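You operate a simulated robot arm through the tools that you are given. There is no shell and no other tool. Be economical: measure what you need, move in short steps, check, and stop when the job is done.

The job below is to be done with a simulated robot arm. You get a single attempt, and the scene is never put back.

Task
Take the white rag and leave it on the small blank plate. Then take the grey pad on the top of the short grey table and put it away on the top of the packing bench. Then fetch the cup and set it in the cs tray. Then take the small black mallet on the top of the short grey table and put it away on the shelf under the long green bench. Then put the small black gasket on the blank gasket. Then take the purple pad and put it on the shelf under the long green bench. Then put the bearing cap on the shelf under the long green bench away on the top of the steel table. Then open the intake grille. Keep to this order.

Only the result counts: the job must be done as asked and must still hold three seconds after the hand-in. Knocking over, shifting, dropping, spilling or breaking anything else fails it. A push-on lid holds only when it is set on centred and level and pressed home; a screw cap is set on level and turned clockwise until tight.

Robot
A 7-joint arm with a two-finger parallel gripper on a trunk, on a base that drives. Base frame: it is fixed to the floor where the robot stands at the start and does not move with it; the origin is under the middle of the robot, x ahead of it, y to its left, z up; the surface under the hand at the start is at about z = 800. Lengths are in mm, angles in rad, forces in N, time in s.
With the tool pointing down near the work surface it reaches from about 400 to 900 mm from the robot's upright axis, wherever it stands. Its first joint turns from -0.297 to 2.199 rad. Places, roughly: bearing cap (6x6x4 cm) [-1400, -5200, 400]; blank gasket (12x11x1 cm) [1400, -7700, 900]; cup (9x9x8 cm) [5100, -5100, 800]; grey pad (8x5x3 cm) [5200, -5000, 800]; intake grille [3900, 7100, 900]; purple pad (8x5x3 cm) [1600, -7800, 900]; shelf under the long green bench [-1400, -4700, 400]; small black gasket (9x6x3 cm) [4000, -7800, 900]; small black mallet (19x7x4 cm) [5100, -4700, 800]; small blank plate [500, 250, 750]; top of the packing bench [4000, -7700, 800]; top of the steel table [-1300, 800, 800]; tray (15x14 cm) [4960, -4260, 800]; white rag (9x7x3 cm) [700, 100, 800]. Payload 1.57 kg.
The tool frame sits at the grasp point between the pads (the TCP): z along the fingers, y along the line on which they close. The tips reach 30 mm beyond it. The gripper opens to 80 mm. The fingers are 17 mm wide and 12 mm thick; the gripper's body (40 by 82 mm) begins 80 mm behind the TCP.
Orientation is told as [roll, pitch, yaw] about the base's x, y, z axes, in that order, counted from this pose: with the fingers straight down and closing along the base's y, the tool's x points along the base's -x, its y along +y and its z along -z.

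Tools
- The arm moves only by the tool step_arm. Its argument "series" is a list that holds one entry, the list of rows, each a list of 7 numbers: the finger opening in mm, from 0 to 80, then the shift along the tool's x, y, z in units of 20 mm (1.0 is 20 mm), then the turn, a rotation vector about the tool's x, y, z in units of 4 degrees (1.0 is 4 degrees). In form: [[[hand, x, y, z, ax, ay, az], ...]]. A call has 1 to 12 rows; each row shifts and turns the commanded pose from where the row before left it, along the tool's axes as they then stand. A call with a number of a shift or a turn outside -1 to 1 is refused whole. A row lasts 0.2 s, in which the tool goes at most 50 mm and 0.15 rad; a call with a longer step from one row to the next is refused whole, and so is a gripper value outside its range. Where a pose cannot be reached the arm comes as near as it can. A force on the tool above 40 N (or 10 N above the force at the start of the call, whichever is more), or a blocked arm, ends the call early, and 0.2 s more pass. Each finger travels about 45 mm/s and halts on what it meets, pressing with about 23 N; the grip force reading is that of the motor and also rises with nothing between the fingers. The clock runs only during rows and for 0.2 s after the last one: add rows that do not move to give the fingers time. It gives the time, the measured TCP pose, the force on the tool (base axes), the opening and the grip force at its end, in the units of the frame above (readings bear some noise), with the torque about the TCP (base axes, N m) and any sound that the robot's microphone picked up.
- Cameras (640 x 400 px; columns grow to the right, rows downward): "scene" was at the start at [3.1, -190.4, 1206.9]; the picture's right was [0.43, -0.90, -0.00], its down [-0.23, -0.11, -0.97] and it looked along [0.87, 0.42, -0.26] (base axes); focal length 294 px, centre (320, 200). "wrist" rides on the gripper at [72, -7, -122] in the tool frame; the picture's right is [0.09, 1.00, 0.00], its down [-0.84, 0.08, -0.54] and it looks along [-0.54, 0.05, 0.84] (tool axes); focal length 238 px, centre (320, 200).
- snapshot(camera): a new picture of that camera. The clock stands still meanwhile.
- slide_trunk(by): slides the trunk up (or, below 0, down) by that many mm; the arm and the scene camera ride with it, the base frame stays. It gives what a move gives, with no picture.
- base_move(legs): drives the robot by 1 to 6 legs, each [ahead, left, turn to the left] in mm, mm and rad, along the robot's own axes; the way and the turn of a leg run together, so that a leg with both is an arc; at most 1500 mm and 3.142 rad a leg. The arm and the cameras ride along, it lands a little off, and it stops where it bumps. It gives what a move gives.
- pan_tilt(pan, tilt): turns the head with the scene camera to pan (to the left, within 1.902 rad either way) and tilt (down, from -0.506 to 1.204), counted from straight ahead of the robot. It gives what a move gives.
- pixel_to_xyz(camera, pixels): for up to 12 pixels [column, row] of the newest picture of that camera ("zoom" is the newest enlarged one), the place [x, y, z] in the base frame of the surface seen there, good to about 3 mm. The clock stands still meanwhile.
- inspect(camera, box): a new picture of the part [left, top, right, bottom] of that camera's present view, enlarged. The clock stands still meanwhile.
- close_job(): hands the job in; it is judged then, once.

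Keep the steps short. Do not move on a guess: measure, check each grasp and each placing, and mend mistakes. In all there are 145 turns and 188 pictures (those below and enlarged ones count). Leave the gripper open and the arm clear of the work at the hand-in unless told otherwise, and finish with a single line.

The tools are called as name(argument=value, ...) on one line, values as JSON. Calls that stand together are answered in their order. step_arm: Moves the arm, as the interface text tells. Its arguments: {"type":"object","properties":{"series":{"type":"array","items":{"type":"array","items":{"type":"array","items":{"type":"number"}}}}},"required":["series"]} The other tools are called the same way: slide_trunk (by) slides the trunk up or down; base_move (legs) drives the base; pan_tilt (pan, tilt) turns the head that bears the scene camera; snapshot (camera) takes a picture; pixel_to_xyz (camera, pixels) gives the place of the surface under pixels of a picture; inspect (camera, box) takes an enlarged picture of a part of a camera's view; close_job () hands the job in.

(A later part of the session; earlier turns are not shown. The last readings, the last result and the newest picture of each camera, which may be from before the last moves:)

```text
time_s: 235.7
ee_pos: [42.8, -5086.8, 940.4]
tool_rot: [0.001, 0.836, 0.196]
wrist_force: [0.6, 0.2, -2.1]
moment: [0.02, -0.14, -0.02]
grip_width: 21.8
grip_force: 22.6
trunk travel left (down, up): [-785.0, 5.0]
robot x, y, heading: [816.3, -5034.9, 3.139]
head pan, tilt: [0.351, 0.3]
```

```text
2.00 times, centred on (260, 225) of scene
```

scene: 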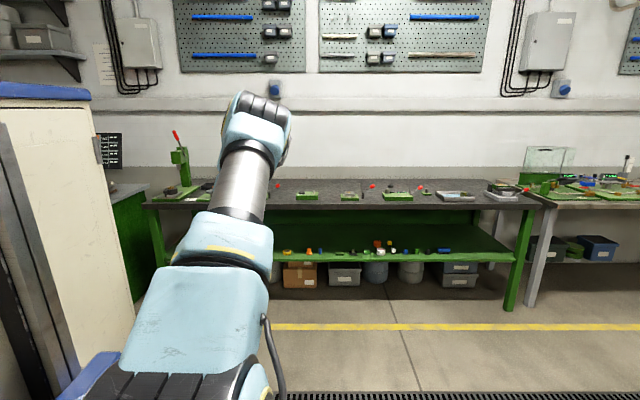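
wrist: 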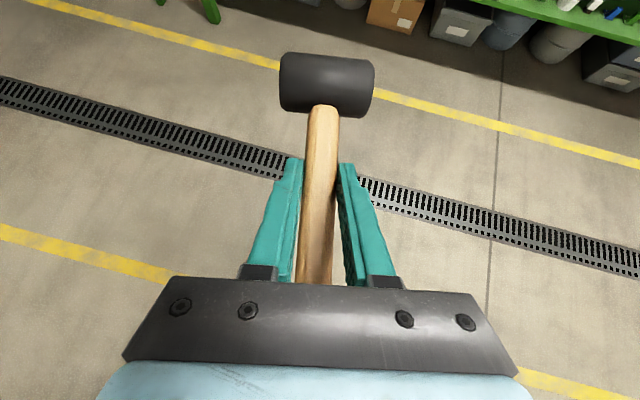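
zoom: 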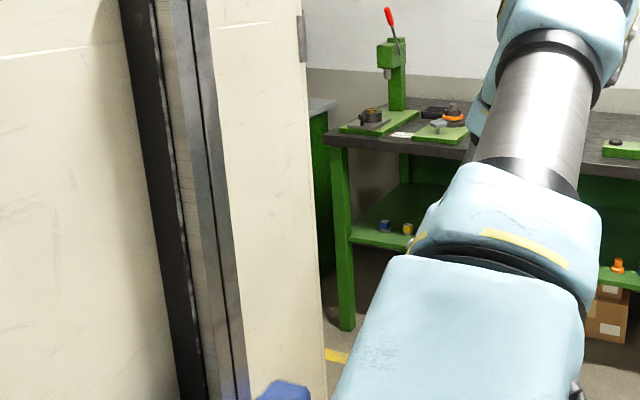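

Shelf: z 431, front edge x ≈ −1030, bench edge x ≈ −1004. Free stretch near y ≈ −3550. I'll check the arm's own shape to judge clearance under the bench edge.

pan_tilt(pan=0.1, tilt=0.2)

snapshot(camera="scene")

pixel_to_xyz(camera="scene", pixels=[[300, 130], [290, 160], [270, 210], [260, 260], [330, 150], [335, 125], [290, 110], [240, 330]])

```text
time_s: 236.5
ee_pos: [45.3, -5084.5, 939.4]
tool_rot: [0.0, 0.835, 0.197]
wrist_force: [0.1, -0.3, -2.5]
moment: [0.0, -0.17, -0.01]
grip_width: 21.8
grip_force: 23.0
trunk travel left (down, up): [-785.0, 5.0]
robot x, y, heading: [811.2, -5034.4, 3.139]
head pan, tilt: [0.099, 0.201]
```

```text
129 pictures are left
```

scene: 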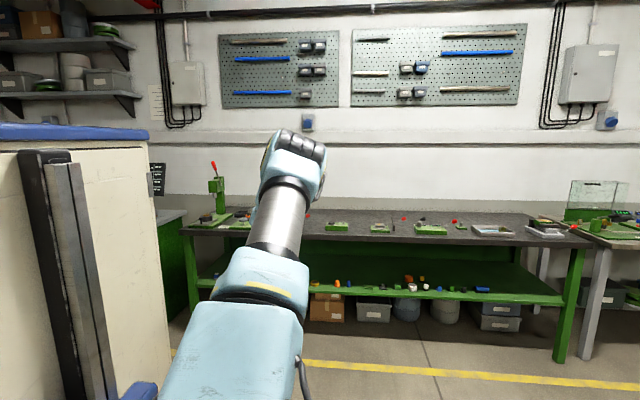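

```text
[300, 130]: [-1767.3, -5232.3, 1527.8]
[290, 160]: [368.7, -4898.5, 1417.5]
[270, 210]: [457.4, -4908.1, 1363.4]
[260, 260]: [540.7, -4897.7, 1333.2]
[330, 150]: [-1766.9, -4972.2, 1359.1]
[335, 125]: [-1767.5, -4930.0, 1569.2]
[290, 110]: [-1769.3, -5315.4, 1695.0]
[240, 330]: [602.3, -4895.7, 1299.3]
```

The forearm stays ~100 mm clear of the bench edge at a TCP of x ≈ −1150. Driving ahead 1000 and right 1500 to face the free part of the shelf.

base_move(legs=[[1000, 0, 0], [0, -1500, 0]])

slide_trunk(by=-300)

snapshot(camera="scene")

snapshot(camera="wrist")

```text
time_s: 248.6
ee_pos: [-928.1, -3580.9, 940.6]
tool_rot: [-0.001, 0.836, 0.175]
wrist_force: [0.7, -0.2, -2.2]
moment: [0.05, -0.17, 0.01]
grip_width: 21.7
grip_force: 23.0
trunk travel left (down, up): [-785.0, 5.0]
robot x, y, heading: [-155.1, -3538.6, 3.119]
head pan, tilt: [0.099, 0.201]
```

```text
time_s: 251.6
ee_pos: [-928.0, -3579.6, 640.3]
tool_rot: [0.001, 0.837, 0.176]
wrist_force: [-1.0, -0.5, -2.5]
moment: [-0.01, -0.14, 0.05]
grip_width: 21.9
grip_force: 23.0
trunk travel left (down, up): [-485.0, 305.0]
robot x, y, heading: [-159.3, -3537.5, 3.119]
head pan, tilt: [0.099, 0.201]
```

```text
128 pictures are left
```

scene: 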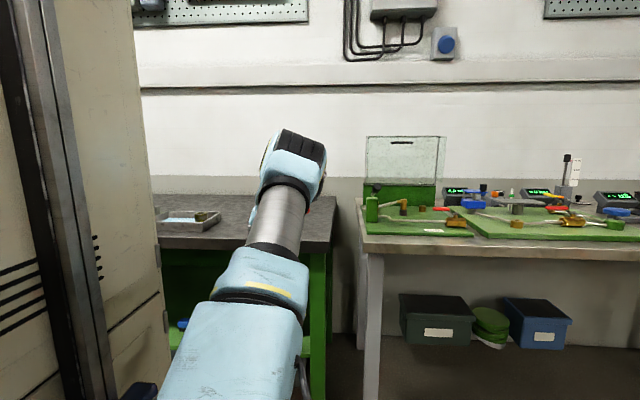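

```text
127 pictures are left
```

wrist: 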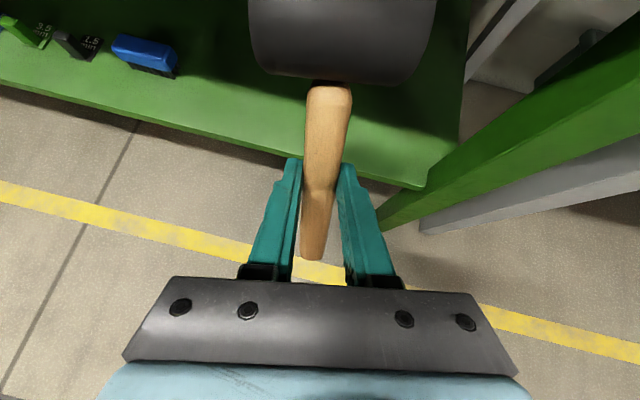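

The mallet has turned in the grip: its head met the bench's edge as the trunk came down. Measuring how it sits now and checking the bench top.

pixel_to_xyz(camera="wrist", pixels=[[340, 40], [325, 95], [322, 130], [316, 190], [312, 250], [290, 70], [400, 75], [343, 5], [270, 10], [430, 10]])

inspect(camera="wrist", box=[220, 0, 460, 280])

```text
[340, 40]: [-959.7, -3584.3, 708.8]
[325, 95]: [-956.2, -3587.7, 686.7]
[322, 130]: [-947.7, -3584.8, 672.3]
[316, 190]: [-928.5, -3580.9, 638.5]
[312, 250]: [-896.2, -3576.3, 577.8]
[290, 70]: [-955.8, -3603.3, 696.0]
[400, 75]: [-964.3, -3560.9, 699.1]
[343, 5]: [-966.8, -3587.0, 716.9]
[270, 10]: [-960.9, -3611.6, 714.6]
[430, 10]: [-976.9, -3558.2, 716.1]
```

```text
1.43 times, centred on (340, 140) of wrist
```

zoom: 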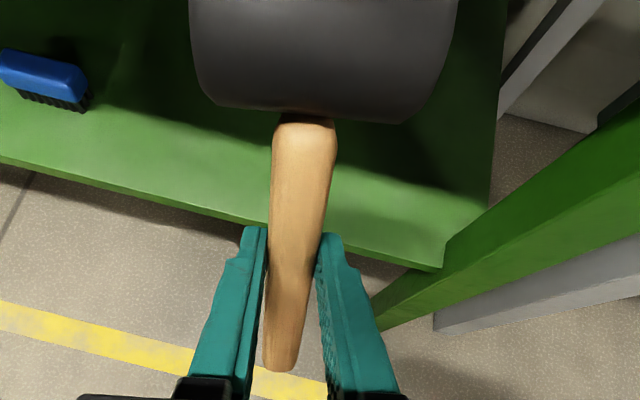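

The mallet tilts about 60° head-up, still held at mid-handle. Pressing the handle's end gently onto the shelf while lowering will lay it flat again. First lowering the trunk 100 and measuring the shelf's end and the brush.

pixel_to_xyz(camera="wrist", pixels=[[424, 186], [176, 70], [150, 75], [455, 100], [230, 140]])

slide_trunk(by=-100)

base_move(legs=[[120, 0, 0]])

snapshot(camera="wrist")

```text
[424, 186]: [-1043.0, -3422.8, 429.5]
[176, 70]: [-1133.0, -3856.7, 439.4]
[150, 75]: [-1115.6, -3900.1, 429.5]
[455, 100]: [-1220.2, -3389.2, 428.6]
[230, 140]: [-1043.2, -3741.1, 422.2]
```

```text
time_s: 253.0
ee_pos: [-928.0, -3580.4, 540.0]
tool_rot: [0.001, 0.837, 0.177]
wrist_force: [-0.1, -0.2, -2.4]
moment: [0.01, -0.1, -0.02]
grip_width: 21.7
grip_force: 23.4
trunk travel left (down, up): [-385.0, 405.0]
robot x, y, heading: [-153.1, -3539.7, 3.121]
head pan, tilt: [0.099, 0.201]
```

```text
time_s: 254.2
ee_pos: [-1047.8, -3576.0, 540.1]
tool_rot: [0.001, 0.836, 0.175]
wrist_force: [0.3, 0.5, -3.2]
moment: [0.0, -0.1, 0.02]
grip_width: 21.6
grip_force: 23.5
trunk travel left (down, up): [-385.0, 405.0]
robot x, y, heading: [-274.5, -3537.8, 3.12]
head pan, tilt: [0.099, 0.201]
```

```text
125 pictures are left
```

wrist: 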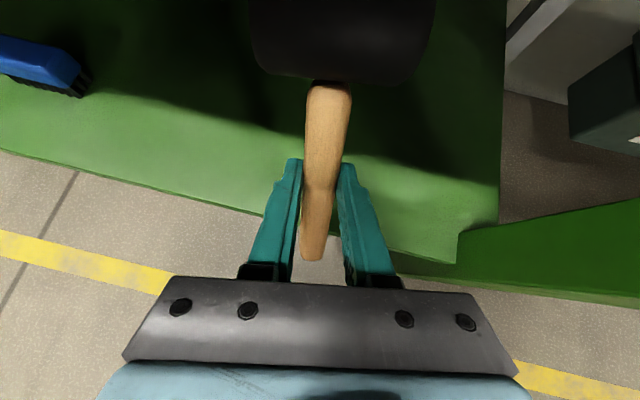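

Clear on both sides. Driving 125 mm further in.

base_move(legs=[[125, 0, 0]])

slide_trunk(by=-35)

snapshot(camera="wrist")

```text
time_s: 255.5
ee_pos: [-1140.1, -3574.2, 533.3]
tool_rot: [-0.001, 0.807, 0.187]
wrist_force: [0.6, -0.2, -2.9]
moment: [0.03, -0.12, -0.03]
grip_width: 21.9
grip_force: 22.6
trunk travel left (down, up): [-385.0, 405.0]
robot x, y, heading: [-386.2, -3535.2, 3.115]
head pan, tilt: [0.099, 0.201]
stopped in leg 1: the robot was blocked; the commanded pose is now the measured one
```

```text
time_s: 256.2
ee_pos: [-1141.7, -3574.5, 495.4]
tool_rot: [-0.003, 0.805, 0.185]
wrist_force: [-1.5, 0.4, 1.3]
moment: [0.11, -0.22, 0.07]
grip_width: 21.7
grip_force: 23.1
trunk travel left (down, up): [-350.0, 440.0]
robot x, y, heading: [-385.3, -3536.0, 3.114]
head pan, tilt: [0.099, 0.201]
```

```text
124 pictures are left
```

wrist: 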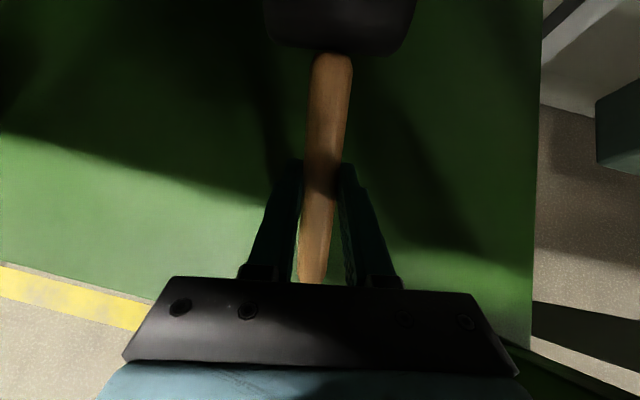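

The forearm brushed the bench edge, but lowering is turning the mallet flat as planned (handle end on the shelf). Lowering 20 mm more, which also takes the forearm off the edge.

base_move(legs=[[-8, 0, 0]])

slide_trunk(by=-20)

snapshot(camera="wrist")

pixel_to_xyz(camera="wrist", pixels=[[340, 20], [333, 60], [328, 100], [320, 180], [310, 260], [200, 230]])

```text
time_s: 257.0
ee_pos: [-1133.3, -3574.6, 496.2]
tool_rot: [0.0, 0.804, 0.185]
wrist_force: [-0.4, -0.7, -3.3]
moment: [0.03, -0.14, 0.0]
grip_width: 21.7
grip_force: 22.8
trunk travel left (down, up): [-350.0, 440.0]
robot x, y, heading: [-377.9, -3534.7, 3.115]
head pan, tilt: [0.099, 0.201]
```

```text
time_s: 257.7
ee_pos: [-1133.4, -3574.3, 475.9]
tool_rot: [-0.003, 0.804, 0.185]
wrist_force: [-0.8, 0.1, -0.3]
moment: [0.09, -0.27, -0.01]
grip_width: 21.7
grip_force: 23.0
trunk travel left (down, up): [-330.0, 460.0]
robot x, y, heading: [-374.8, -3539.6, 3.119]
head pan, tilt: [0.099, 0.201]
```

```text
123 pictures are left
```

wrist: 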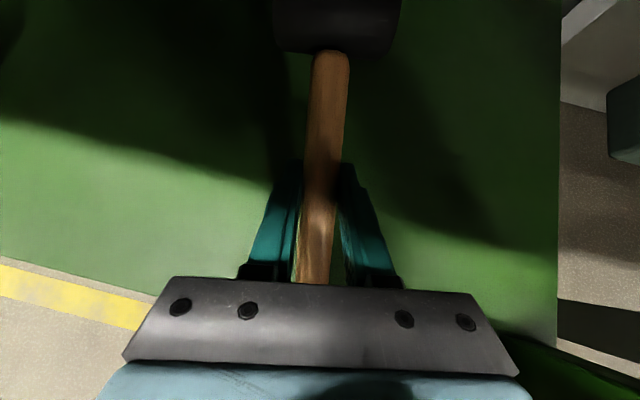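

```text
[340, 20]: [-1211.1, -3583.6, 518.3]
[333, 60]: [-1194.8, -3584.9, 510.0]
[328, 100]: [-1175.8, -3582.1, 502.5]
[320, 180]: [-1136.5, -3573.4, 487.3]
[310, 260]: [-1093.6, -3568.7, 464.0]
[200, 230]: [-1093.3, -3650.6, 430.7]
```

Now 25° above flat. Moving 20 mm further in and lowering 12 mm.

base_move(legs=[[20, 0, 0]])

slide_trunk(by=-12)

snapshot(camera="wrist")

pixel_to_xyz(camera="wrist", pixels=[[340, 30], [333, 80], [328, 100], [320, 180], [310, 260], [200, 230], [200, 270]])

```text
time_s: 258.6
ee_pos: [-1142.3, -3575.0, 474.8]
tool_rot: [-0.001, 0.792, 0.192]
wrist_force: [0.8, 0.1, -2.7]
moment: [0.05, -0.19, -0.01]
grip_width: 21.5
grip_force: 22.8
trunk travel left (down, up): [-330.0, 460.0]
robot x, y, heading: [-390.3, -3531.1, 3.114]
head pan, tilt: [0.099, 0.201]
stopped in leg 1: the robot was blocked; the commanded pose is now the measured one
```

```text
time_s: 259.2
ee_pos: [-1144.5, -3573.0, 460.7]
tool_rot: [-0.002, 0.793, 0.189]
wrist_force: [-1.6, -0.2, 0.0]
moment: [0.09, -0.32, 0.02]
grip_width: 21.5
grip_force: 23.0
trunk travel left (down, up): [-318.0, 472.0]
robot x, y, heading: [-394.8, -3536.4, 3.115]
head pan, tilt: [0.099, 0.201]
```

```text
122 pictures are left
```

wrist: 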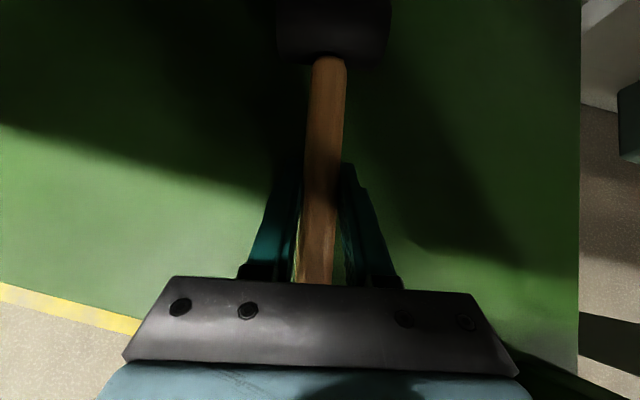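

```text
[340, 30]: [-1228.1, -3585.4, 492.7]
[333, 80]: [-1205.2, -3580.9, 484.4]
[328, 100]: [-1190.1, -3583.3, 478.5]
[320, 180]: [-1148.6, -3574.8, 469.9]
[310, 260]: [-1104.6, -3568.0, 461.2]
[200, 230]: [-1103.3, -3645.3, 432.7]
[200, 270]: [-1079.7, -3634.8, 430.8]
```

Nearly flat (head about 20 mm up, pivoting on the handle end). Opening gently in small steps so the head settles, then checking.

step_arm(series=[[[21, 0, 0, 0, 0, 0, 0], [22, 0, 0, 0, 0, 0, 0], [22.5, 0, 0, 0, 0, 0, 0], [23, 0, 0, 0, 0, 0, 0], [24, 0, 0, 0, 0, 0, 0], [26, 0, 0, 0, 0, 0, 0], [30, 0, 0, 0, 0, 0, 0], [40, 0, 0, 0, 0, 0, 0], [50, 0, 0, 0, 0, 0, 0]]])

snapshot(camera="wrist")

pixel_to_xyz(camera="wrist", pixels=[[340, 40], [333, 80], [328, 100], [320, 180], [310, 260]])

```text
time_s: 261.2
ee_pos: [-1144.2, -3574.3, 461.9]
tool_rot: [-0.003, 0.794, 0.192]
wrist_force: [-0.7, -0.6, -1.3]
moment: [0.04, 0.02, 0.0]
grip_width: 50.0
grip_force: 0.1
trunk travel left (down, up): [-318.0, 472.0]
robot x, y, heading: [-388.9, -3539.8, 3.115]
head pan, tilt: [0.099, 0.201]
```

```text
121 pictures are left
```

wrist: 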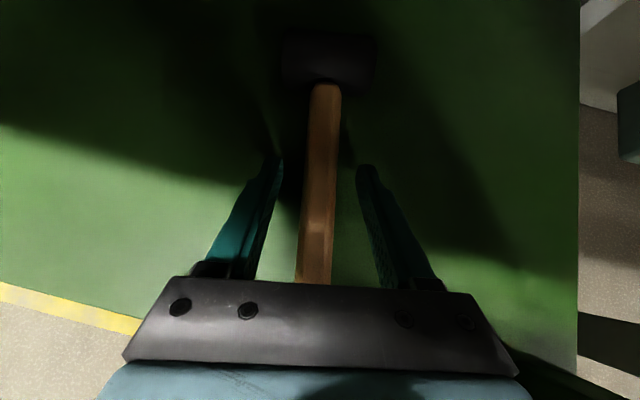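

```text
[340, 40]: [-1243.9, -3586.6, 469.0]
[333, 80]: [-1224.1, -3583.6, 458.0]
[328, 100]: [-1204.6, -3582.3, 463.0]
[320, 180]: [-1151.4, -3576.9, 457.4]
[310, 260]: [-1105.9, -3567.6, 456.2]
```

The mallet lies flat on the shelf. Backing the base straight out and looking to verify.

base_move(legs=[[-260, 0, 0]])

snapshot(camera="wrist")

base_move(legs=[[-140, 0, 0]])

slide_trunk(by=450)

pan_tilt(pan=0.5, tilt=0.4)

snapshot(camera="scene")

```text
time_s: 263.1
ee_pos: [-880.0, -3580.7, 461.1]
tool_rot: [0.0, 0.793, 0.189]
wrist_force: [0.3, -0.2, 0.3]
moment: [-0.03, 0.01, -0.03]
grip_width: 49.9
grip_force: 0.1
trunk travel left (down, up): [-318.0, 472.0]
robot x, y, heading: [-130.0, -3541.8, 3.116]
head pan, tilt: [0.099, 0.201]
```

```text
120 pictures are left
```

wrist: 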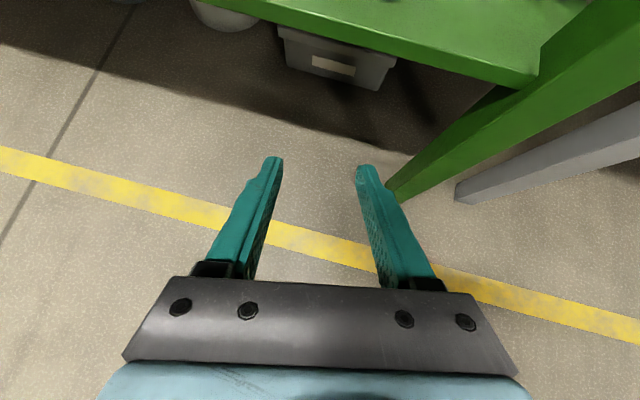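

```text
time_s: 264.4
ee_pos: [-739.8, -3586.0, 460.7]
tool_rot: [0.0, 0.795, 0.192]
wrist_force: [0.1, 0.6, -0.2]
moment: [-0.01, 0.0, 0.01]
grip_width: 50.0
grip_force: 0.1
trunk travel left (down, up): [-318.0, 472.0]
robot x, y, heading: [9.6, -3543.6, 3.12]
head pan, tilt: [0.099, 0.201]
```

```text
refused: 450 is not a number from -400 to 400
```

```text
time_s: 265.2
ee_pos: [-739.7, -3585.4, 460.8]
tool_rot: [-0.002, 0.794, 0.193]
wrist_force: [0.3, 0.0, 1.2]
moment: [-0.02, -0.01, 0.01]
grip_width: 49.9
grip_force: 0.0
trunk travel left (down, up): [-318.0, 472.0]
robot x, y, heading: [8.5, -3543.9, 3.119]
head pan, tilt: [0.499, 0.4]
```

```text
119 pictures are left
```

scene: 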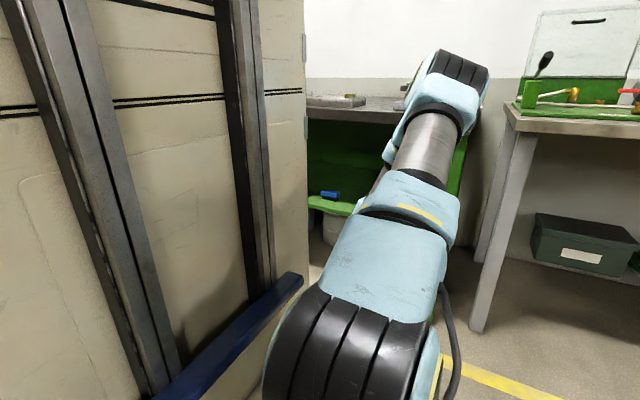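

Mallet placed. Raising the trunk, straightening the hand, turning to face −y and driving diagonally toward the packing bench for the small black gasket.

slide_trunk(by=400)

base_move(legs=[[0, 0, 1.592], [750, 0, 0], [750, 1000, 0], [750, 1000, 0], [600, 1000, 0], [0, 500, 0]])

step_arm(series=[[[80, 0, 0, 0, 0, -1, 0], [80, 0, 0, 0, 0, -1, 0], [80, 0, 0, 0, 0, -1, 0], [80, 0, 0, 0, 0, -1, 0], [80, 0, 0, 0, 0, -1, 0], [80, 0, 0, 0, 0, -1, 0], [80, 0, 0, 0, 0, -1, 0], [80, 0, 0, 0, 0, -1, 0], [80, 0, 0, 0, 0, -1, 0], [80, 0, 0, 0, 0, -1, 0], [80, 0, 0, 0, 0, -1, 0], [80, 0, 0, 0, 0, -0.4, 0]]])

pan_tilt(pan=0.0, tilt=0.4)

snapshot(camera="scene")

```text
time_s: 269.1
ee_pos: [-739.8, -3585.0, 861.6]
tool_rot: [-0.003, 0.795, 0.191]
wrist_force: [-0.5, 0.2, 0.0]
moment: [-0.01, 0.04, -0.01]
grip_width: 50.1
grip_force: 0.0
trunk travel left (down, up): [-718.0, 72.0]
robot x, y, heading: [11.0, -3548.3, 3.119]
head pan, tilt: [0.499, 0.4]
```

```text
time_s: 296.9
ee_pos: [3590.2, -7123.5, 860.5]
tool_rot: [0.0, 0.795, 1.76]
wrist_force: [-0.3, 0.7, 0.4]
moment: [0.01, 0.02, 0.01]
grip_width: 50.1
grip_force: 0.0
trunk travel left (down, up): [-718.0, 72.0]
robot x, y, heading: [3549.7, -6371.1, -1.598]
head pan, tilt: [0.499, 0.4]
```

```text
time_s: 299.5
ee_pos: [3583.2, -7128.4, 860.0]
tool_rot: [0.034, 0.15, 1.746]
wrist_force: [0.2, -0.5, -0.7]
moment: [-0.02, 0.0, 0.01]
grip_width: 80.1
grip_force: 0.0
out of reach, approached as far as the arm can: row 5, 6, 8
trunk travel left (down, up): [-718.0, 72.0]
robot x, y, heading: [3547.3, -6373.1, -1.593]
head pan, tilt: [0.499, 0.4]
```

```text
time_s: 300.5
ee_pos: [3582.0, -7129.0, 859.8]
tool_rot: [0.032, 0.15, 1.748]
wrist_force: [0.1, 0.1, 0.4]
moment: [0.03, -0.02, -0.01]
grip_width: 80.2
grip_force: 0.1
trunk travel left (down, up): [-718.0, 72.0]
robot x, y, heading: [3550.5, -6375.3, -1.599]
head pan, tilt: [0.0, 0.4]
```

```text
118 pictures are left
```

scene: 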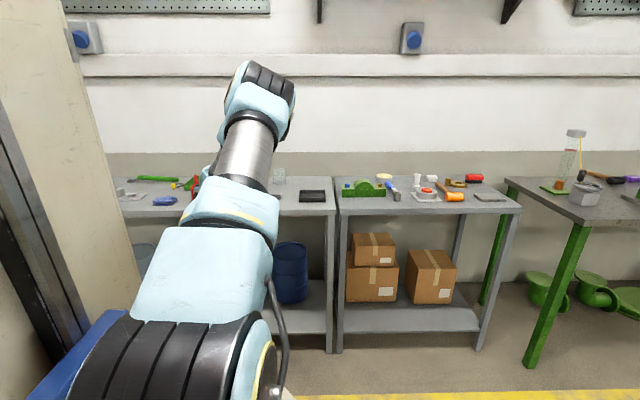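

Bringing the hand nearer, straightening it fully, raising the trunk and moving left to look at the bench near x ≈ 4000.

slide_trunk(by=70)

step_arm(series=[[[80, -1, 0, 0, 0, 0, 0], [80, -1, 0, 0, 0, 0, 0], [80, -1, 0, 0, 0, 0, 0], [80, -1, 0, -1, 0, 0, 0], [80, 0, 0, -1, 0, 0, 0], [80, 0, 0, -1, 0, 0, 0], [80, 0, 0, -1, 0.2, -0.7, 0], [80, 0, 0, -1, 0.2, -0.7, 0], [80, 0, 0, -1, 0, -0.7, 0]]])

base_move(legs=[[0, 350, 0.025], [450, 0, 0]])

snapshot(camera="wrist")

snapshot(camera="scene")

```text
time_s: 301.6
ee_pos: [3582.4, -7127.7, 930.2]
tool_rot: [0.034, 0.152, 1.751]
wrist_force: [0.0, -0.3, -1.4]
moment: [-0.02, -0.01, -0.01]
grip_width: 80.1
grip_force: 0.1
trunk travel left (down, up): [-788.0, 2.0]
robot x, y, heading: [3547.3, -6370.8, -1.595]
head pan, tilt: [0.0, 0.4]
```

```text
time_s: 303.6
ee_pos: [3569.1, -7033.3, 1035.5]
tool_rot: [0.006, 0.004, 1.749]
wrist_force: [-0.9, -0.6, 0.8]
moment: [0.0, 0.01, -0.01]
grip_width: 79.8
grip_force: 0.1
trunk travel left (down, up): [-788.0, 2.0]
robot x, y, heading: [3550.4, -6374.4, -1.6]
head pan, tilt: [0.0, 0.4]
```

```text
time_s: 308.1
ee_pos: [3929.5, -7490.3, 1036.0]
tool_rot: [0.003, 0.005, 1.773]
wrist_force: [-0.1, -0.1, 0.7]
moment: [-0.04, 0.0, 0.04]
grip_width: 79.8
grip_force: 0.0
trunk travel left (down, up): [-788.0, 2.0]
robot x, y, heading: [3894.9, -6829.6, -1.573]
head pan, tilt: [0.0, 0.4]
```

```text
117 pictures are left
```

wrist: 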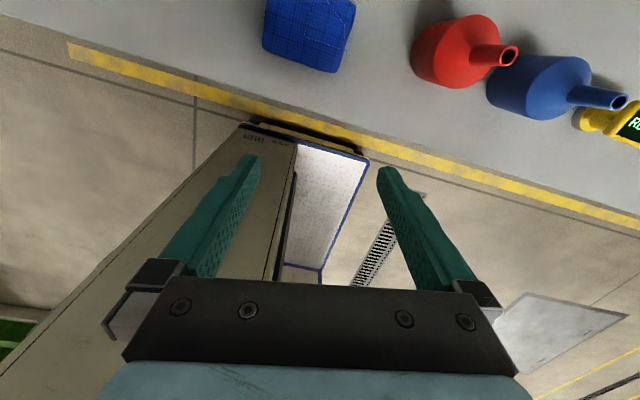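

```text
116 pictures are left
```

scene: 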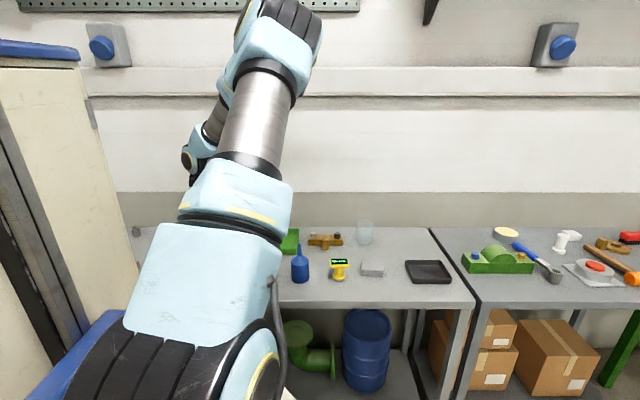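

No black gasket visible yet. Driving 100 mm ahead and extending the hand 100 mm to see the rear part of the bench.

base_move(legs=[[90, 0, 0]])

step_arm(series=[[[80, 1, 0, 0, 0, 0, 0.5], [80, 1, 0, 0, 0, 0, 0.5], [80, 1, 0, 0, 0, 0, 0.5], [80, 1, 0, 0, 0, 0, 0.5], [80, 1, 0, 0, 0, 0, 0.5], [80, 1, 0, 0, 0, 0, 0.5]]])

snapshot(camera="wrist")

```text
time_s: 309.2
ee_pos: [3929.5, -7580.3, 1034.5]
tool_rot: [0.006, 0.006, 1.771]
wrist_force: [1.0, -0.7, 1.2]
moment: [-0.01, -0.03, 0.02]
grip_width: 80.1
grip_force: 0.0
trunk travel left (down, up): [-788.0, 2.0]
robot x, y, heading: [3892.7, -6921.6, -1.568]
head pan, tilt: [0.0, 0.4]
```

```text
time_s: 310.6
ee_pos: [3942.6, -7699.8, 1035.9]
tool_rot: [0.002, 0.007, 1.563]
wrist_force: [1.0, -0.4, 0.0]
moment: [-0.02, 0.01, 0.0]
grip_width: 80.0
grip_force: 0.0
trunk travel left (down, up): [-788.0, 2.0]
robot x, y, heading: [3892.8, -6919.4, -1.571]
head pan, tilt: [0.0, 0.4]
```

```text
115 pictures are left
```

wrist: 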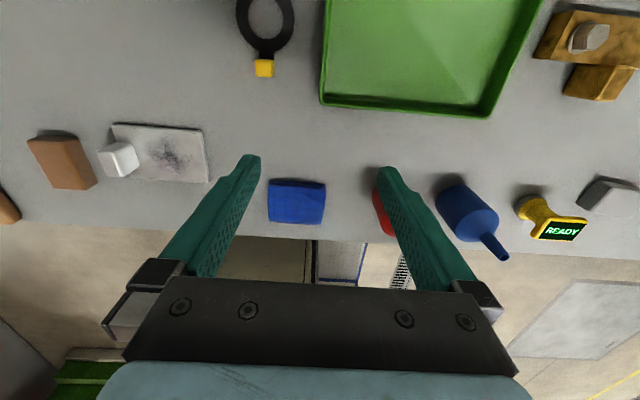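

A black ring with a yellow tab shows at (265,30), beside the green tray: that is the gasket. Measuring it.

pixel_to_xyz(camera="wrist", pixels=[[263, 68], [266, 42], [288, 15], [244, 12], [265, 10], [270, 60], [325, 60], [240, 60]])

inspect(camera="wrist", box=[200, 0, 340, 90])

```text
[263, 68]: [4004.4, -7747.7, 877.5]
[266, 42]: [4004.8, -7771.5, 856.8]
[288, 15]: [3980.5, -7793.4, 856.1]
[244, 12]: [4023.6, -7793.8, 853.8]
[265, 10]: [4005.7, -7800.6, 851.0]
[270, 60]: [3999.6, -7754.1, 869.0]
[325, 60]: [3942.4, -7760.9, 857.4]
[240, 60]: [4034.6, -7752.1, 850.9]
```

```text
4.44 times, centred on (270, 45) of wrist
```

zoom: 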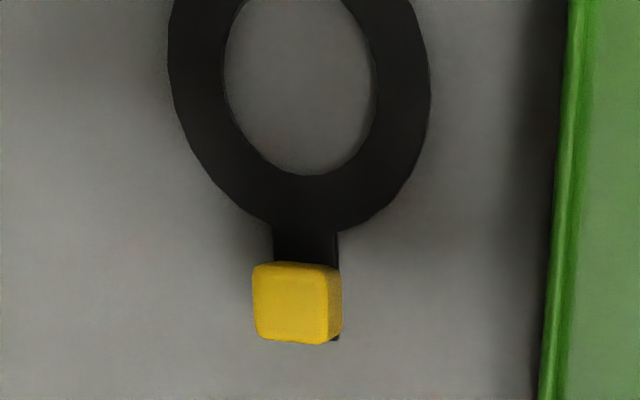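

The gasket is a flat ring with a yellow grip tab centred at (4004, −7749), top 878. Moving above the tab with the fingers at 50 mm, and lowering the trunk 100.

step_arm(series=[[[70, 0.6, -0.77, 0, 0, 0, 0], [60, 0.6, -0.77, 0, 0, 0, 0], [50, 0.6, -0.77, 0, 0, 0, 0], [50, 0.65, -0.76, 0, 0, 0, 0], [50, 0, 0, 0, 0, 0, 0]]])

slide_trunk(by=-90)

snapshot(camera="wrist")

```text
time_s: 311.8
ee_pos: [4004.0, -7748.6, 1037.2]
tool_rot: [0.005, 0.006, 1.564]
wrist_force: [0.4, -0.4, -0.4]
moment: [0.01, 0.01, -0.01]
grip_width: 50.3
grip_force: 0.0
trunk travel left (down, up): [-788.0, 2.0]
robot x, y, heading: [3895.1, -6917.8, -1.572]
head pan, tilt: [0.0, 0.4]
```

```text
time_s: 313.1
ee_pos: [4002.7, -7749.6, 946.7]
tool_rot: [0.004, 0.007, 1.562]
wrist_force: [0.0, 0.3, 0.2]
moment: [-0.03, 0.01, 0.0]
grip_width: 50.1
grip_force: 0.0
trunk travel left (down, up): [-698.0, 92.0]
robot x, y, heading: [3893.6, -6920.1, -1.569]
head pan, tilt: [0.0, 0.4]
```

```text
113 pictures are left
```

wrist: 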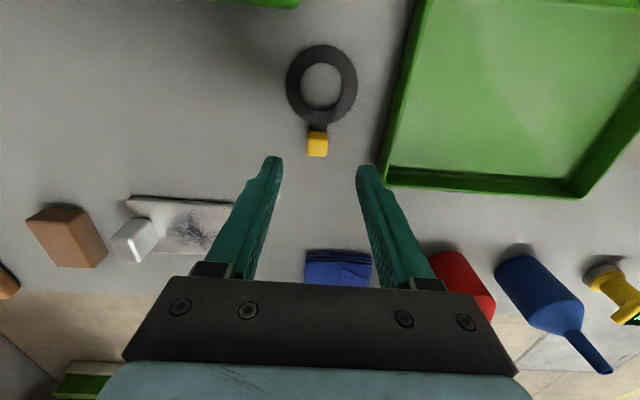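

pixel_to_xyz(camera="wrist", pixels=[[317, 143], [311, 136], [324, 136], [318, 152], [321, 50], [290, 85], [354, 85], [316, 122]])

```text
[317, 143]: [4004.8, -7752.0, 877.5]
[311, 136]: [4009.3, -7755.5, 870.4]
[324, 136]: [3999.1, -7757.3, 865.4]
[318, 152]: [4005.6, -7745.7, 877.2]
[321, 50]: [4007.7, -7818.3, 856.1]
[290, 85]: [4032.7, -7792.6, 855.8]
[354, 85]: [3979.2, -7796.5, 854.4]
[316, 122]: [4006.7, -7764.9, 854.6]
```

Aligned. Descending 60 mm and gripping the tab, then lifting.

step_arm(series=[[[50, 0, -0.08, 0.76, 0, 0, 0], [50, 0, 0, 0.76, 0, 0, 0], [50, 0, 0, 0.76, 0, 0, 0], [50, 0, 0, 0.72, 0, 0, 0], [50, 0, 0, 0, 0, 0, 0], [0, 0, 0, 0, 0, 0, 0], [0, 0, 0, 0, 0, 0, 0], [0, 0, 0, 0, 0, 0, 0], [0, 0, 0, 0, 0, 0, 0]]])

step_arm(series=[[[0, 0, 0, -0.5, 0, 0, 0], [0, 0, 0, -1, 0, 0, 0], [0, 0, 0, -1, 0, 0, 0], [0, 0, 0, -1, 0, 0, 0], [0, 0, 0, 0, 0, 0, 0]]])

snapshot(camera="wrist")

```text
time_s: 315.1
ee_pos: [4005.7, -7749.0, 887.2]
tool_rot: [0.004, 0.008, 1.562]
wrist_force: [0.4, 1.3, 0.8]
moment: [0.03, -0.04, 0.01]
grip_width: 16.9
grip_force: 22.9
trunk travel left (down, up): [-698.0, 92.0]
robot x, y, heading: [3895.9, -6918.6, -1.571]
head pan, tilt: [0.0, 0.4]
```

```text
time_s: 316.3
ee_pos: [4006.4, -7748.3, 956.7]
tool_rot: [0.005, 0.006, 1.565]
wrist_force: [0.8, 0.0, -0.8]
moment: [0.01, 0.04, -0.01]
grip_width: 17.2
grip_force: 23.2
trunk travel left (down, up): [-698.0, 92.0]
robot x, y, heading: [3891.7, -6918.6, -1.573]
head pan, tilt: [0.0, 0.4]
```

```text
112 pictures are left
```

wrist: 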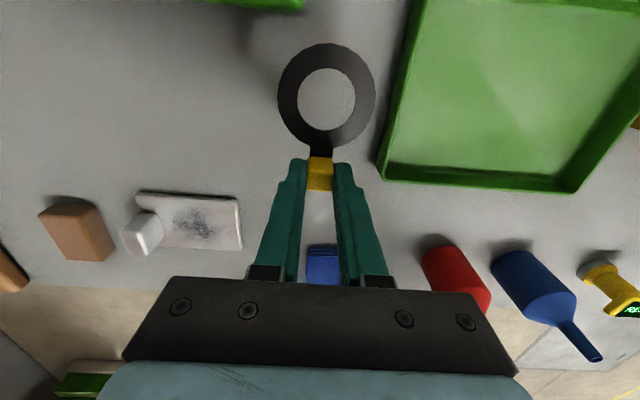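

The gasket is held level by its tab. Raising the trunk, backing 450 mm and moving right along the benches to the table near x ≈ 1400.

slide_trunk(by=90)

base_move(legs=[[-450, 0, 0], [0, -1250, 0], [0, -1100, 0]])

pan_tilt(pan=-0.1, tilt=0.45)

snapshot(camera="scene")

snapshot(camera="wrist")

```text
time_s: 317.5
ee_pos: [4005.9, -7748.5, 1046.6]
tool_rot: [0.003, 0.008, 1.562]
wrist_force: [-0.5, 0.2, -0.9]
moment: [0.01, 0.0, 0.0]
grip_width: 17.0
grip_force: 23.4
trunk travel left (down, up): [-788.0, 2.0]
robot x, y, heading: [3896.6, -6923.3, -1.574]
head pan, tilt: [0.0, 0.4]
```

```text
time_s: 331.4
ee_pos: [1642.1, -7252.7, 1046.4]
tool_rot: [0.004, 0.006, 1.536]
wrist_force: [-1.1, -0.2, -1.3]
moment: [0.01, -0.02, 0.0]
grip_width: 16.9
grip_force: 23.2
trunk travel left (down, up): [-788.0, 2.0]
robot x, y, heading: [1555.9, -6418.5, -1.6]
head pan, tilt: [0.0, 0.4]
```

```text
time_s: 332.1
ee_pos: [1640.8, -7252.0, 1046.1]
tool_rot: [0.005, 0.008, 1.534]
wrist_force: [-0.1, 0.7, 0.1]
moment: [0.03, 0.04, -0.01]
grip_width: 16.8
grip_force: 23.1
trunk travel left (down, up): [-788.0, 2.0]
robot x, y, heading: [1554.4, -6422.5, -1.599]
head pan, tilt: [-0.099, 0.45]
```

```text
111 pictures are left
```

scene: 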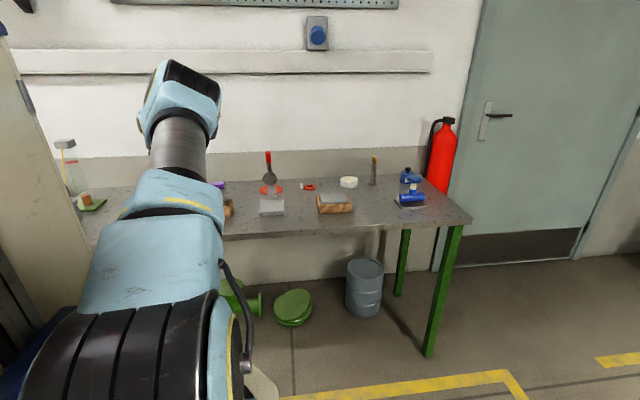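

```text
110 pictures are left
```

wrist: 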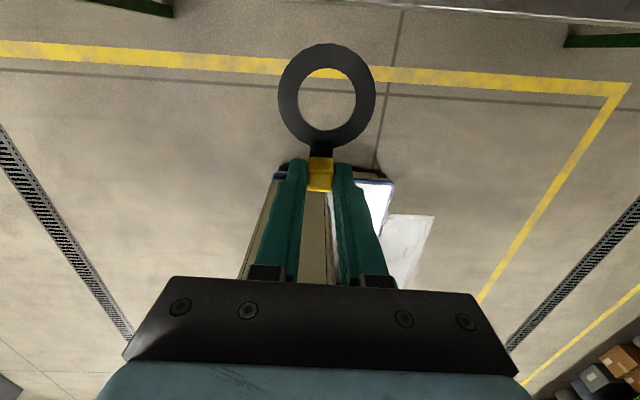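

Enlarging the tabletop and measuring it.

inspect(camera="scene", box=[200, 140, 480, 240])

pixel_to_xyz(camera="scene", pixels=[[271, 186], [271, 210], [307, 187], [349, 181], [335, 205], [220, 185], [412, 200], [374, 170], [300, 232], [460, 222], [300, 210], [268, 155]])

```text
2.29 times, centred on (340, 190) of scene
```

zoom: 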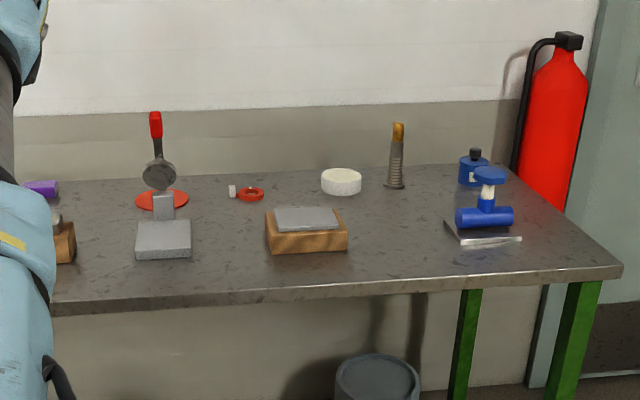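

```text
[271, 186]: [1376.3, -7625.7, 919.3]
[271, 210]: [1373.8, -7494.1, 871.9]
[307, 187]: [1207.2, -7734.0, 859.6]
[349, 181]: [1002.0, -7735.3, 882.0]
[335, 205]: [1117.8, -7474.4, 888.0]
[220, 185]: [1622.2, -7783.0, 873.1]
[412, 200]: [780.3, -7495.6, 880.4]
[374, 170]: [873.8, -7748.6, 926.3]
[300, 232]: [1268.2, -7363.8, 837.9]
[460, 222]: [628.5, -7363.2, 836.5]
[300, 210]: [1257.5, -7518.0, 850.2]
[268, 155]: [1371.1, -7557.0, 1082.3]
```

The flat orange-red disc near (1380, −7720) should be the blank gasket; a tool with an upright handle (top z 1082) stands in front of it at (1372, −7557). I'll turn the hand 88° so that the ring points toward −x and approach from the +x side.

step_arm(series=[[[0, 0, 0, 0, 0, 0, 1], [0, 0, 0, 0, 0, 0, 1], [0, 0, 0, 0, 0, 0, 1], [0, 0, 0, 0, 0, 0, 1], [0, 0, 0, 0, 0, 0, 1], [0, 0, 0, 0, 0, 0, 1], [0, 0, 0, 0, 0, 0, 1], [0, 0, 0, 0, 0, 0, 1], [0, 0, 0, 0, 0, 0, 1], [0, 0, 0, 0, 0, 0, 1], [0, 0, 0, 0, 0, 0, 1], [0, 0, 0, 0, 0, 0, 0.5]]])

step_arm(series=[[[0, 0, 0, 0, 0, 0, 1], [0, 0, 0, 0, 0, 0, 1], [0, 0, 0, 0, 0, 0, 1], [0, 0, 0, 0, 0, 0, 1], [0, 0, 0, 0, 0, 0, 1], [0, 0, 0, 0, 0, 0, 1], [0, 0, 0, 0, 0, 0, 1], [0, 0, 0, 0, 0, 0, 1], [0, 0, 0, 0, 0, 0, 1], [0, 0, 0, 0, 0, 0, 1]]])

base_move(legs=[[0, -80, 0.03], [350, 0, 0]])

snapshot(camera="wrist")

snapshot(camera="scene")

```text
time_s: 334.7
ee_pos: [1642.7, -7252.1, 1046.4]
tool_rot: [-0.003, 0.008, 0.731]
wrist_force: [-1.0, -0.8, -0.1]
moment: [0.02, -0.04, 0.01]
grip_width: 16.7
grip_force: 22.8
trunk travel left (down, up): [-788.0, 2.0]
robot x, y, heading: [1555.9, -6420.4, -1.6]
head pan, tilt: [-0.099, 0.45]
```

```text
time_s: 336.9
ee_pos: [1641.9, -7251.8, 1047.2]
tool_rot: [-0.005, 0.003, 0.035]
wrist_force: [-0.5, 0.3, -0.3]
moment: [-0.01, 0.01, -0.02]
grip_width: 16.6
grip_force: 22.9
trunk travel left (down, up): [-788.0, 2.0]
robot x, y, heading: [1553.4, -6422.9, -1.599]
head pan, tilt: [-0.099, 0.45]
```

```text
time_s: 339.8
ee_pos: [1583.5, -7600.6, 1046.4]
tool_rot: [-0.006, 0.003, 0.061]
wrist_force: [-0.8, 0.8, -0.7]
moment: [-0.03, -0.01, 0.01]
grip_width: 17.0
grip_force: 22.5
trunk travel left (down, up): [-788.0, 2.0]
robot x, y, heading: [1473.7, -6772.1, -1.575]
head pan, tilt: [-0.099, 0.45]
```

```text
108 pictures are left
```

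wrist: 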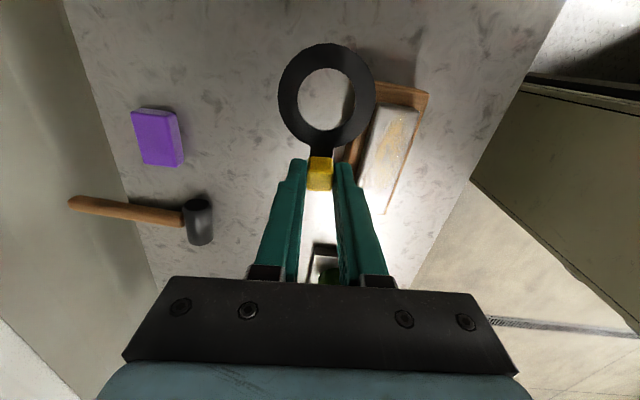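

```text
107 pictures are left
```

scene: 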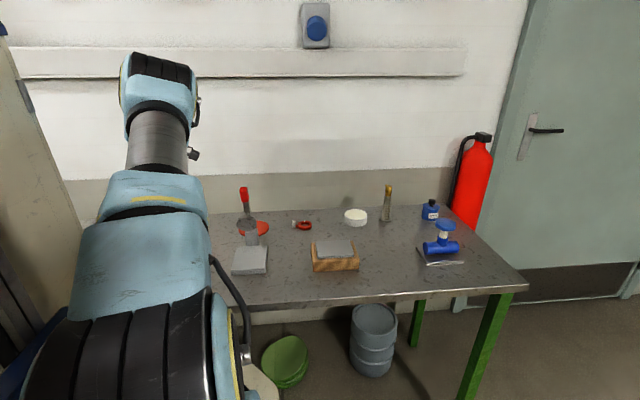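

Enlarging the scene view of the disc and the tool in front of it.

inspect(camera="scene", box=[200, 170, 360, 290])

pixel_to_xyz(camera="zoom", pixels=[[150, 240], [270, 235], [210, 270], [250, 225], [190, 100], [190, 180], [200, 235], [190, 350], [130, 350], [270, 350], [280, 220], [175, 130]])

```text
3.33 times, centred on (280, 230) of scene
```

zoom: 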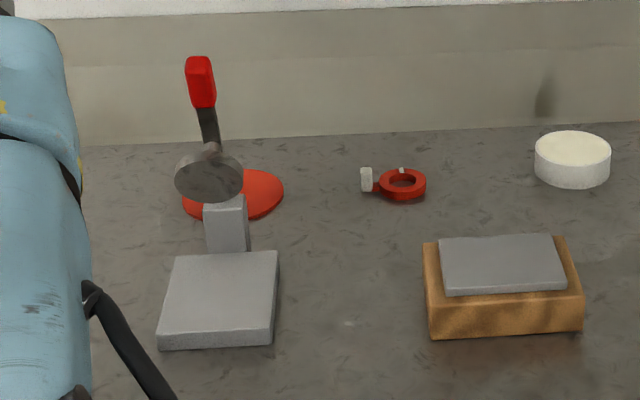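

```text
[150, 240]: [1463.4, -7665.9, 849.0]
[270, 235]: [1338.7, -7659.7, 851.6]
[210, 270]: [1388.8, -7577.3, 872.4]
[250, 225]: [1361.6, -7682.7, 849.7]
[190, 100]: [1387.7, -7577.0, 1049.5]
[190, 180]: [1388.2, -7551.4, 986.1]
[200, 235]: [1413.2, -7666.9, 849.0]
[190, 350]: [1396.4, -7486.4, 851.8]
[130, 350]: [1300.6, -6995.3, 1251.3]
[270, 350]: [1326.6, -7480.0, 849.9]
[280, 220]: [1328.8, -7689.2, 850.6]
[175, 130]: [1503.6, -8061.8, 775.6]
```

pixel_to_xyz(camera="zoom", pixels=[[185, 207], [281, 193], [262, 173], [262, 213], [262, 193], [252, 213], [193, 212], [213, 245], [240, 245], [205, 195], [180, 190], [240, 190]])

```text
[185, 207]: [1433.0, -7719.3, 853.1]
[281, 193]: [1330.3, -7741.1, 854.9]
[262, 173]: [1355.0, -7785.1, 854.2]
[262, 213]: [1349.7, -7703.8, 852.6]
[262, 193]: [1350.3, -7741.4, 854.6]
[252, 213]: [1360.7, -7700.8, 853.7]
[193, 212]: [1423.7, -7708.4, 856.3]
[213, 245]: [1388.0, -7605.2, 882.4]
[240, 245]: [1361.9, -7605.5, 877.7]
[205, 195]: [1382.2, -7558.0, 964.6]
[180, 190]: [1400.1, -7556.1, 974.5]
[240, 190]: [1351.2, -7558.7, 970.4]
```

The blank gasket is the solid red disc, centre about (1382, −7742), top 854. Driving 140 mm ahead, then moving the hand over it.

base_move(legs=[[140, 0, 0]])

step_arm(series=[[[0, 1, 0, 0, 0, 0, 0], [0, 1, 0, 0, 0, 0, 0], [0, 1, 0, 0, 0, 0, 0], [0, 1, 0, 0, 0, 0, 0], [0, 1, 0, 0, 0, 0, 0], [0, 0, 0, 0, 0, 0, 0]]])

snapshot(camera="wrist")

```text
time_s: 341.1
ee_pos: [1586.3, -7741.3, 1046.6]
tool_rot: [-0.005, 0.001, 0.06]
wrist_force: [0.3, -0.1, -0.6]
moment: [0.02, -0.01, -0.04]
grip_width: 16.9
grip_force: 23.0
trunk travel left (down, up): [-788.0, 2.0]
robot x, y, heading: [1472.7, -6912.5, -1.574]
head pan, tilt: [-0.099, 0.45]
```

```text
time_s: 342.5
ee_pos: [1483.8, -7749.2, 1047.4]
tool_rot: [-0.006, 0.004, 0.059]
wrist_force: [0.0, -0.1, -0.5]
moment: [0.0, -0.02, -0.02]
grip_width: 16.7
grip_force: 23.3
trunk travel left (down, up): [-788.0, 2.0]
robot x, y, heading: [1476.5, -6914.5, -1.572]
head pan, tilt: [-0.099, 0.45]
```

```text
105 pictures are left
```

wrist: 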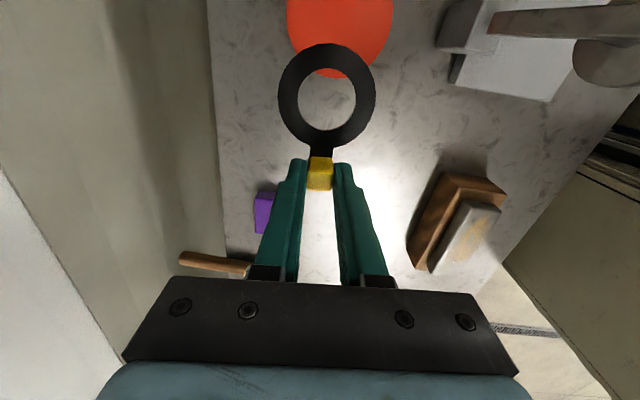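

pixel_to_xyz(camera="wrist", pixels=[[291, 8], [391, 8], [338, 72], [340, 20], [290, 25], [388, 35], [300, 45], [440, 30], [455, 80]])

```text
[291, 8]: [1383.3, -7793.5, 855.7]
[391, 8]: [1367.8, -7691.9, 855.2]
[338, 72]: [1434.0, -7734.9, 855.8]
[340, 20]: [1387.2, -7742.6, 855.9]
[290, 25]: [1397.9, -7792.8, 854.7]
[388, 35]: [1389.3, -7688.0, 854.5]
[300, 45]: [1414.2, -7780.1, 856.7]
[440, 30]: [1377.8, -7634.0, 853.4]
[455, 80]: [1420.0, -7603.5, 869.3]
```

Disc centre confirmed (1382, −7741). Moving over it and lowering the trunk 110.

step_arm(series=[[[0, 0.91, 0.22, 0, 0, 0, 0], [0, 0.91, 0.22, 0, 0, 0, 0], [0, 0.91, 0.22, 0, 0, 0, 0], [0, 0, 0, 0, 0, 0, 0]]])

slide_trunk(by=-115)

snapshot(camera="wrist")

```text
time_s: 343.5
ee_pos: [1430.6, -7738.7, 1046.9]
tool_rot: [-0.007, 0.004, 0.06]
wrist_force: [-0.1, 0.7, -0.4]
moment: [-0.02, 0.0, 0.03]
grip_width: 16.5
grip_force: 23.6
trunk travel left (down, up): [-788.0, 2.0]
robot x, y, heading: [1479.4, -6913.6, -1.574]
head pan, tilt: [-0.099, 0.45]
```

```text
time_s: 345.0
ee_pos: [1430.2, -7737.8, 931.6]
tool_rot: [-0.006, 0.007, 0.06]
wrist_force: [-0.1, -0.3, 0.6]
moment: [0.01, -0.03, -0.01]
grip_width: 16.5
grip_force: 22.7
trunk travel left (down, up): [-673.0, 117.0]
robot x, y, heading: [1477.7, -6913.6, -1.57]
head pan, tilt: [-0.099, 0.45]
```

```text
104 pictures are left
```

wrist: 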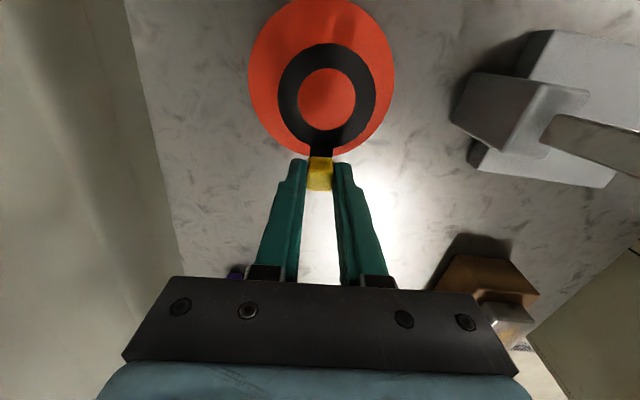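

Lowering 38 mm, then in small steps to contact.

step_arm(series=[[[0, 0, 0, 0.9, 0, 0, 0], [0, 0, 0, 0.9, 0, 0, 0], [0, 0, 0, 0.1, 0, 0, 0], [0, 0, 0, 0, 0, 0, 0]]])

step_arm(series=[[[0, 0, 0, 0.08, 0, 0, 0], [0, 0, 0, 0, 0, 0, 0]]])

```text
time_s: 346.0
ee_pos: [1428.7, -7738.7, 893.8]
tool_rot: [-0.005, 0.003, 0.061]
wrist_force: [-0.3, -0.2, 0.9]
moment: [0.01, 0.03, -0.04]
grip_width: 16.8
grip_force: 22.9
trunk travel left (down, up): [-673.0, 117.0]
robot x, y, heading: [1479.4, -6913.4, -1.573]
head pan, tilt: [-0.099, 0.45]
```

```text
time_s: 346.6
ee_pos: [1430.0, -7739.1, 893.9]
tool_rot: [-0.005, 0.003, 0.059]
wrist_force: [-0.4, 0.4, 0.1]
moment: [-0.04, 0.0, -0.03]
grip_width: 16.8
grip_force: 22.6
trunk travel left (down, up): [-673.0, 117.0]
robot x, y, heading: [1476.8, -6915.4, -1.575]
head pan, tilt: [-0.099, 0.45]
```

Still no contact; a few more 1.5 mm steps.

step_arm(series=[[[0, 0, 0, 0.08, 0, 0, 0], [0, 0, 0, 0, 0, 0, 0]]])

step_arm(series=[[[0, 0, 0, 0.06, 0, 0, 0], [0, 0, 0, 0, 0, 0, 0]]])

step_arm(series=[[[0, 0, 0, 0.05, 0, 0, 0], [0, 0, 0, 0, 0, 0, 0]]])

```text
time_s: 347.2
ee_pos: [1430.8, -7738.7, 891.6]
tool_rot: [-0.005, 0.003, 0.059]
wrist_force: [0.4, -0.2, -0.9]
moment: [0.01, -0.01, -0.03]
grip_width: 16.9
grip_force: 22.9
trunk travel left (down, up): [-673.0, 117.0]
robot x, y, heading: [1474.3, -6911.3, -1.574]
head pan, tilt: [-0.099, 0.45]
```

```text
time_s: 347.8
ee_pos: [1430.1, -7737.3, 890.6]
tool_rot: [-0.007, 0.003, 0.059]
wrist_force: [0.5, -1.6, 5.1]
moment: [0.03, 0.29, 0.04]
grip_width: 16.8
grip_force: 23.2
trunk travel left (down, up): [-673.0, 117.0]
robot x, y, heading: [1475.2, -6912.1, -1.574]
head pan, tilt: [-0.099, 0.45]
```

```text
time_s: 348.4
ee_pos: [1429.8, -7738.6, 890.0]
tool_rot: [-0.01, 0.003, 0.058]
wrist_force: [1.0, -2.1, 13.4]
moment: [0.07, 0.41, 0.07]
grip_width: 16.9
grip_force: 23.4
trunk travel left (down, up): [-673.0, 117.0]
robot x, y, heading: [1476.5, -6909.5, -1.577]
head pan, tilt: [-0.099, 0.45]
```

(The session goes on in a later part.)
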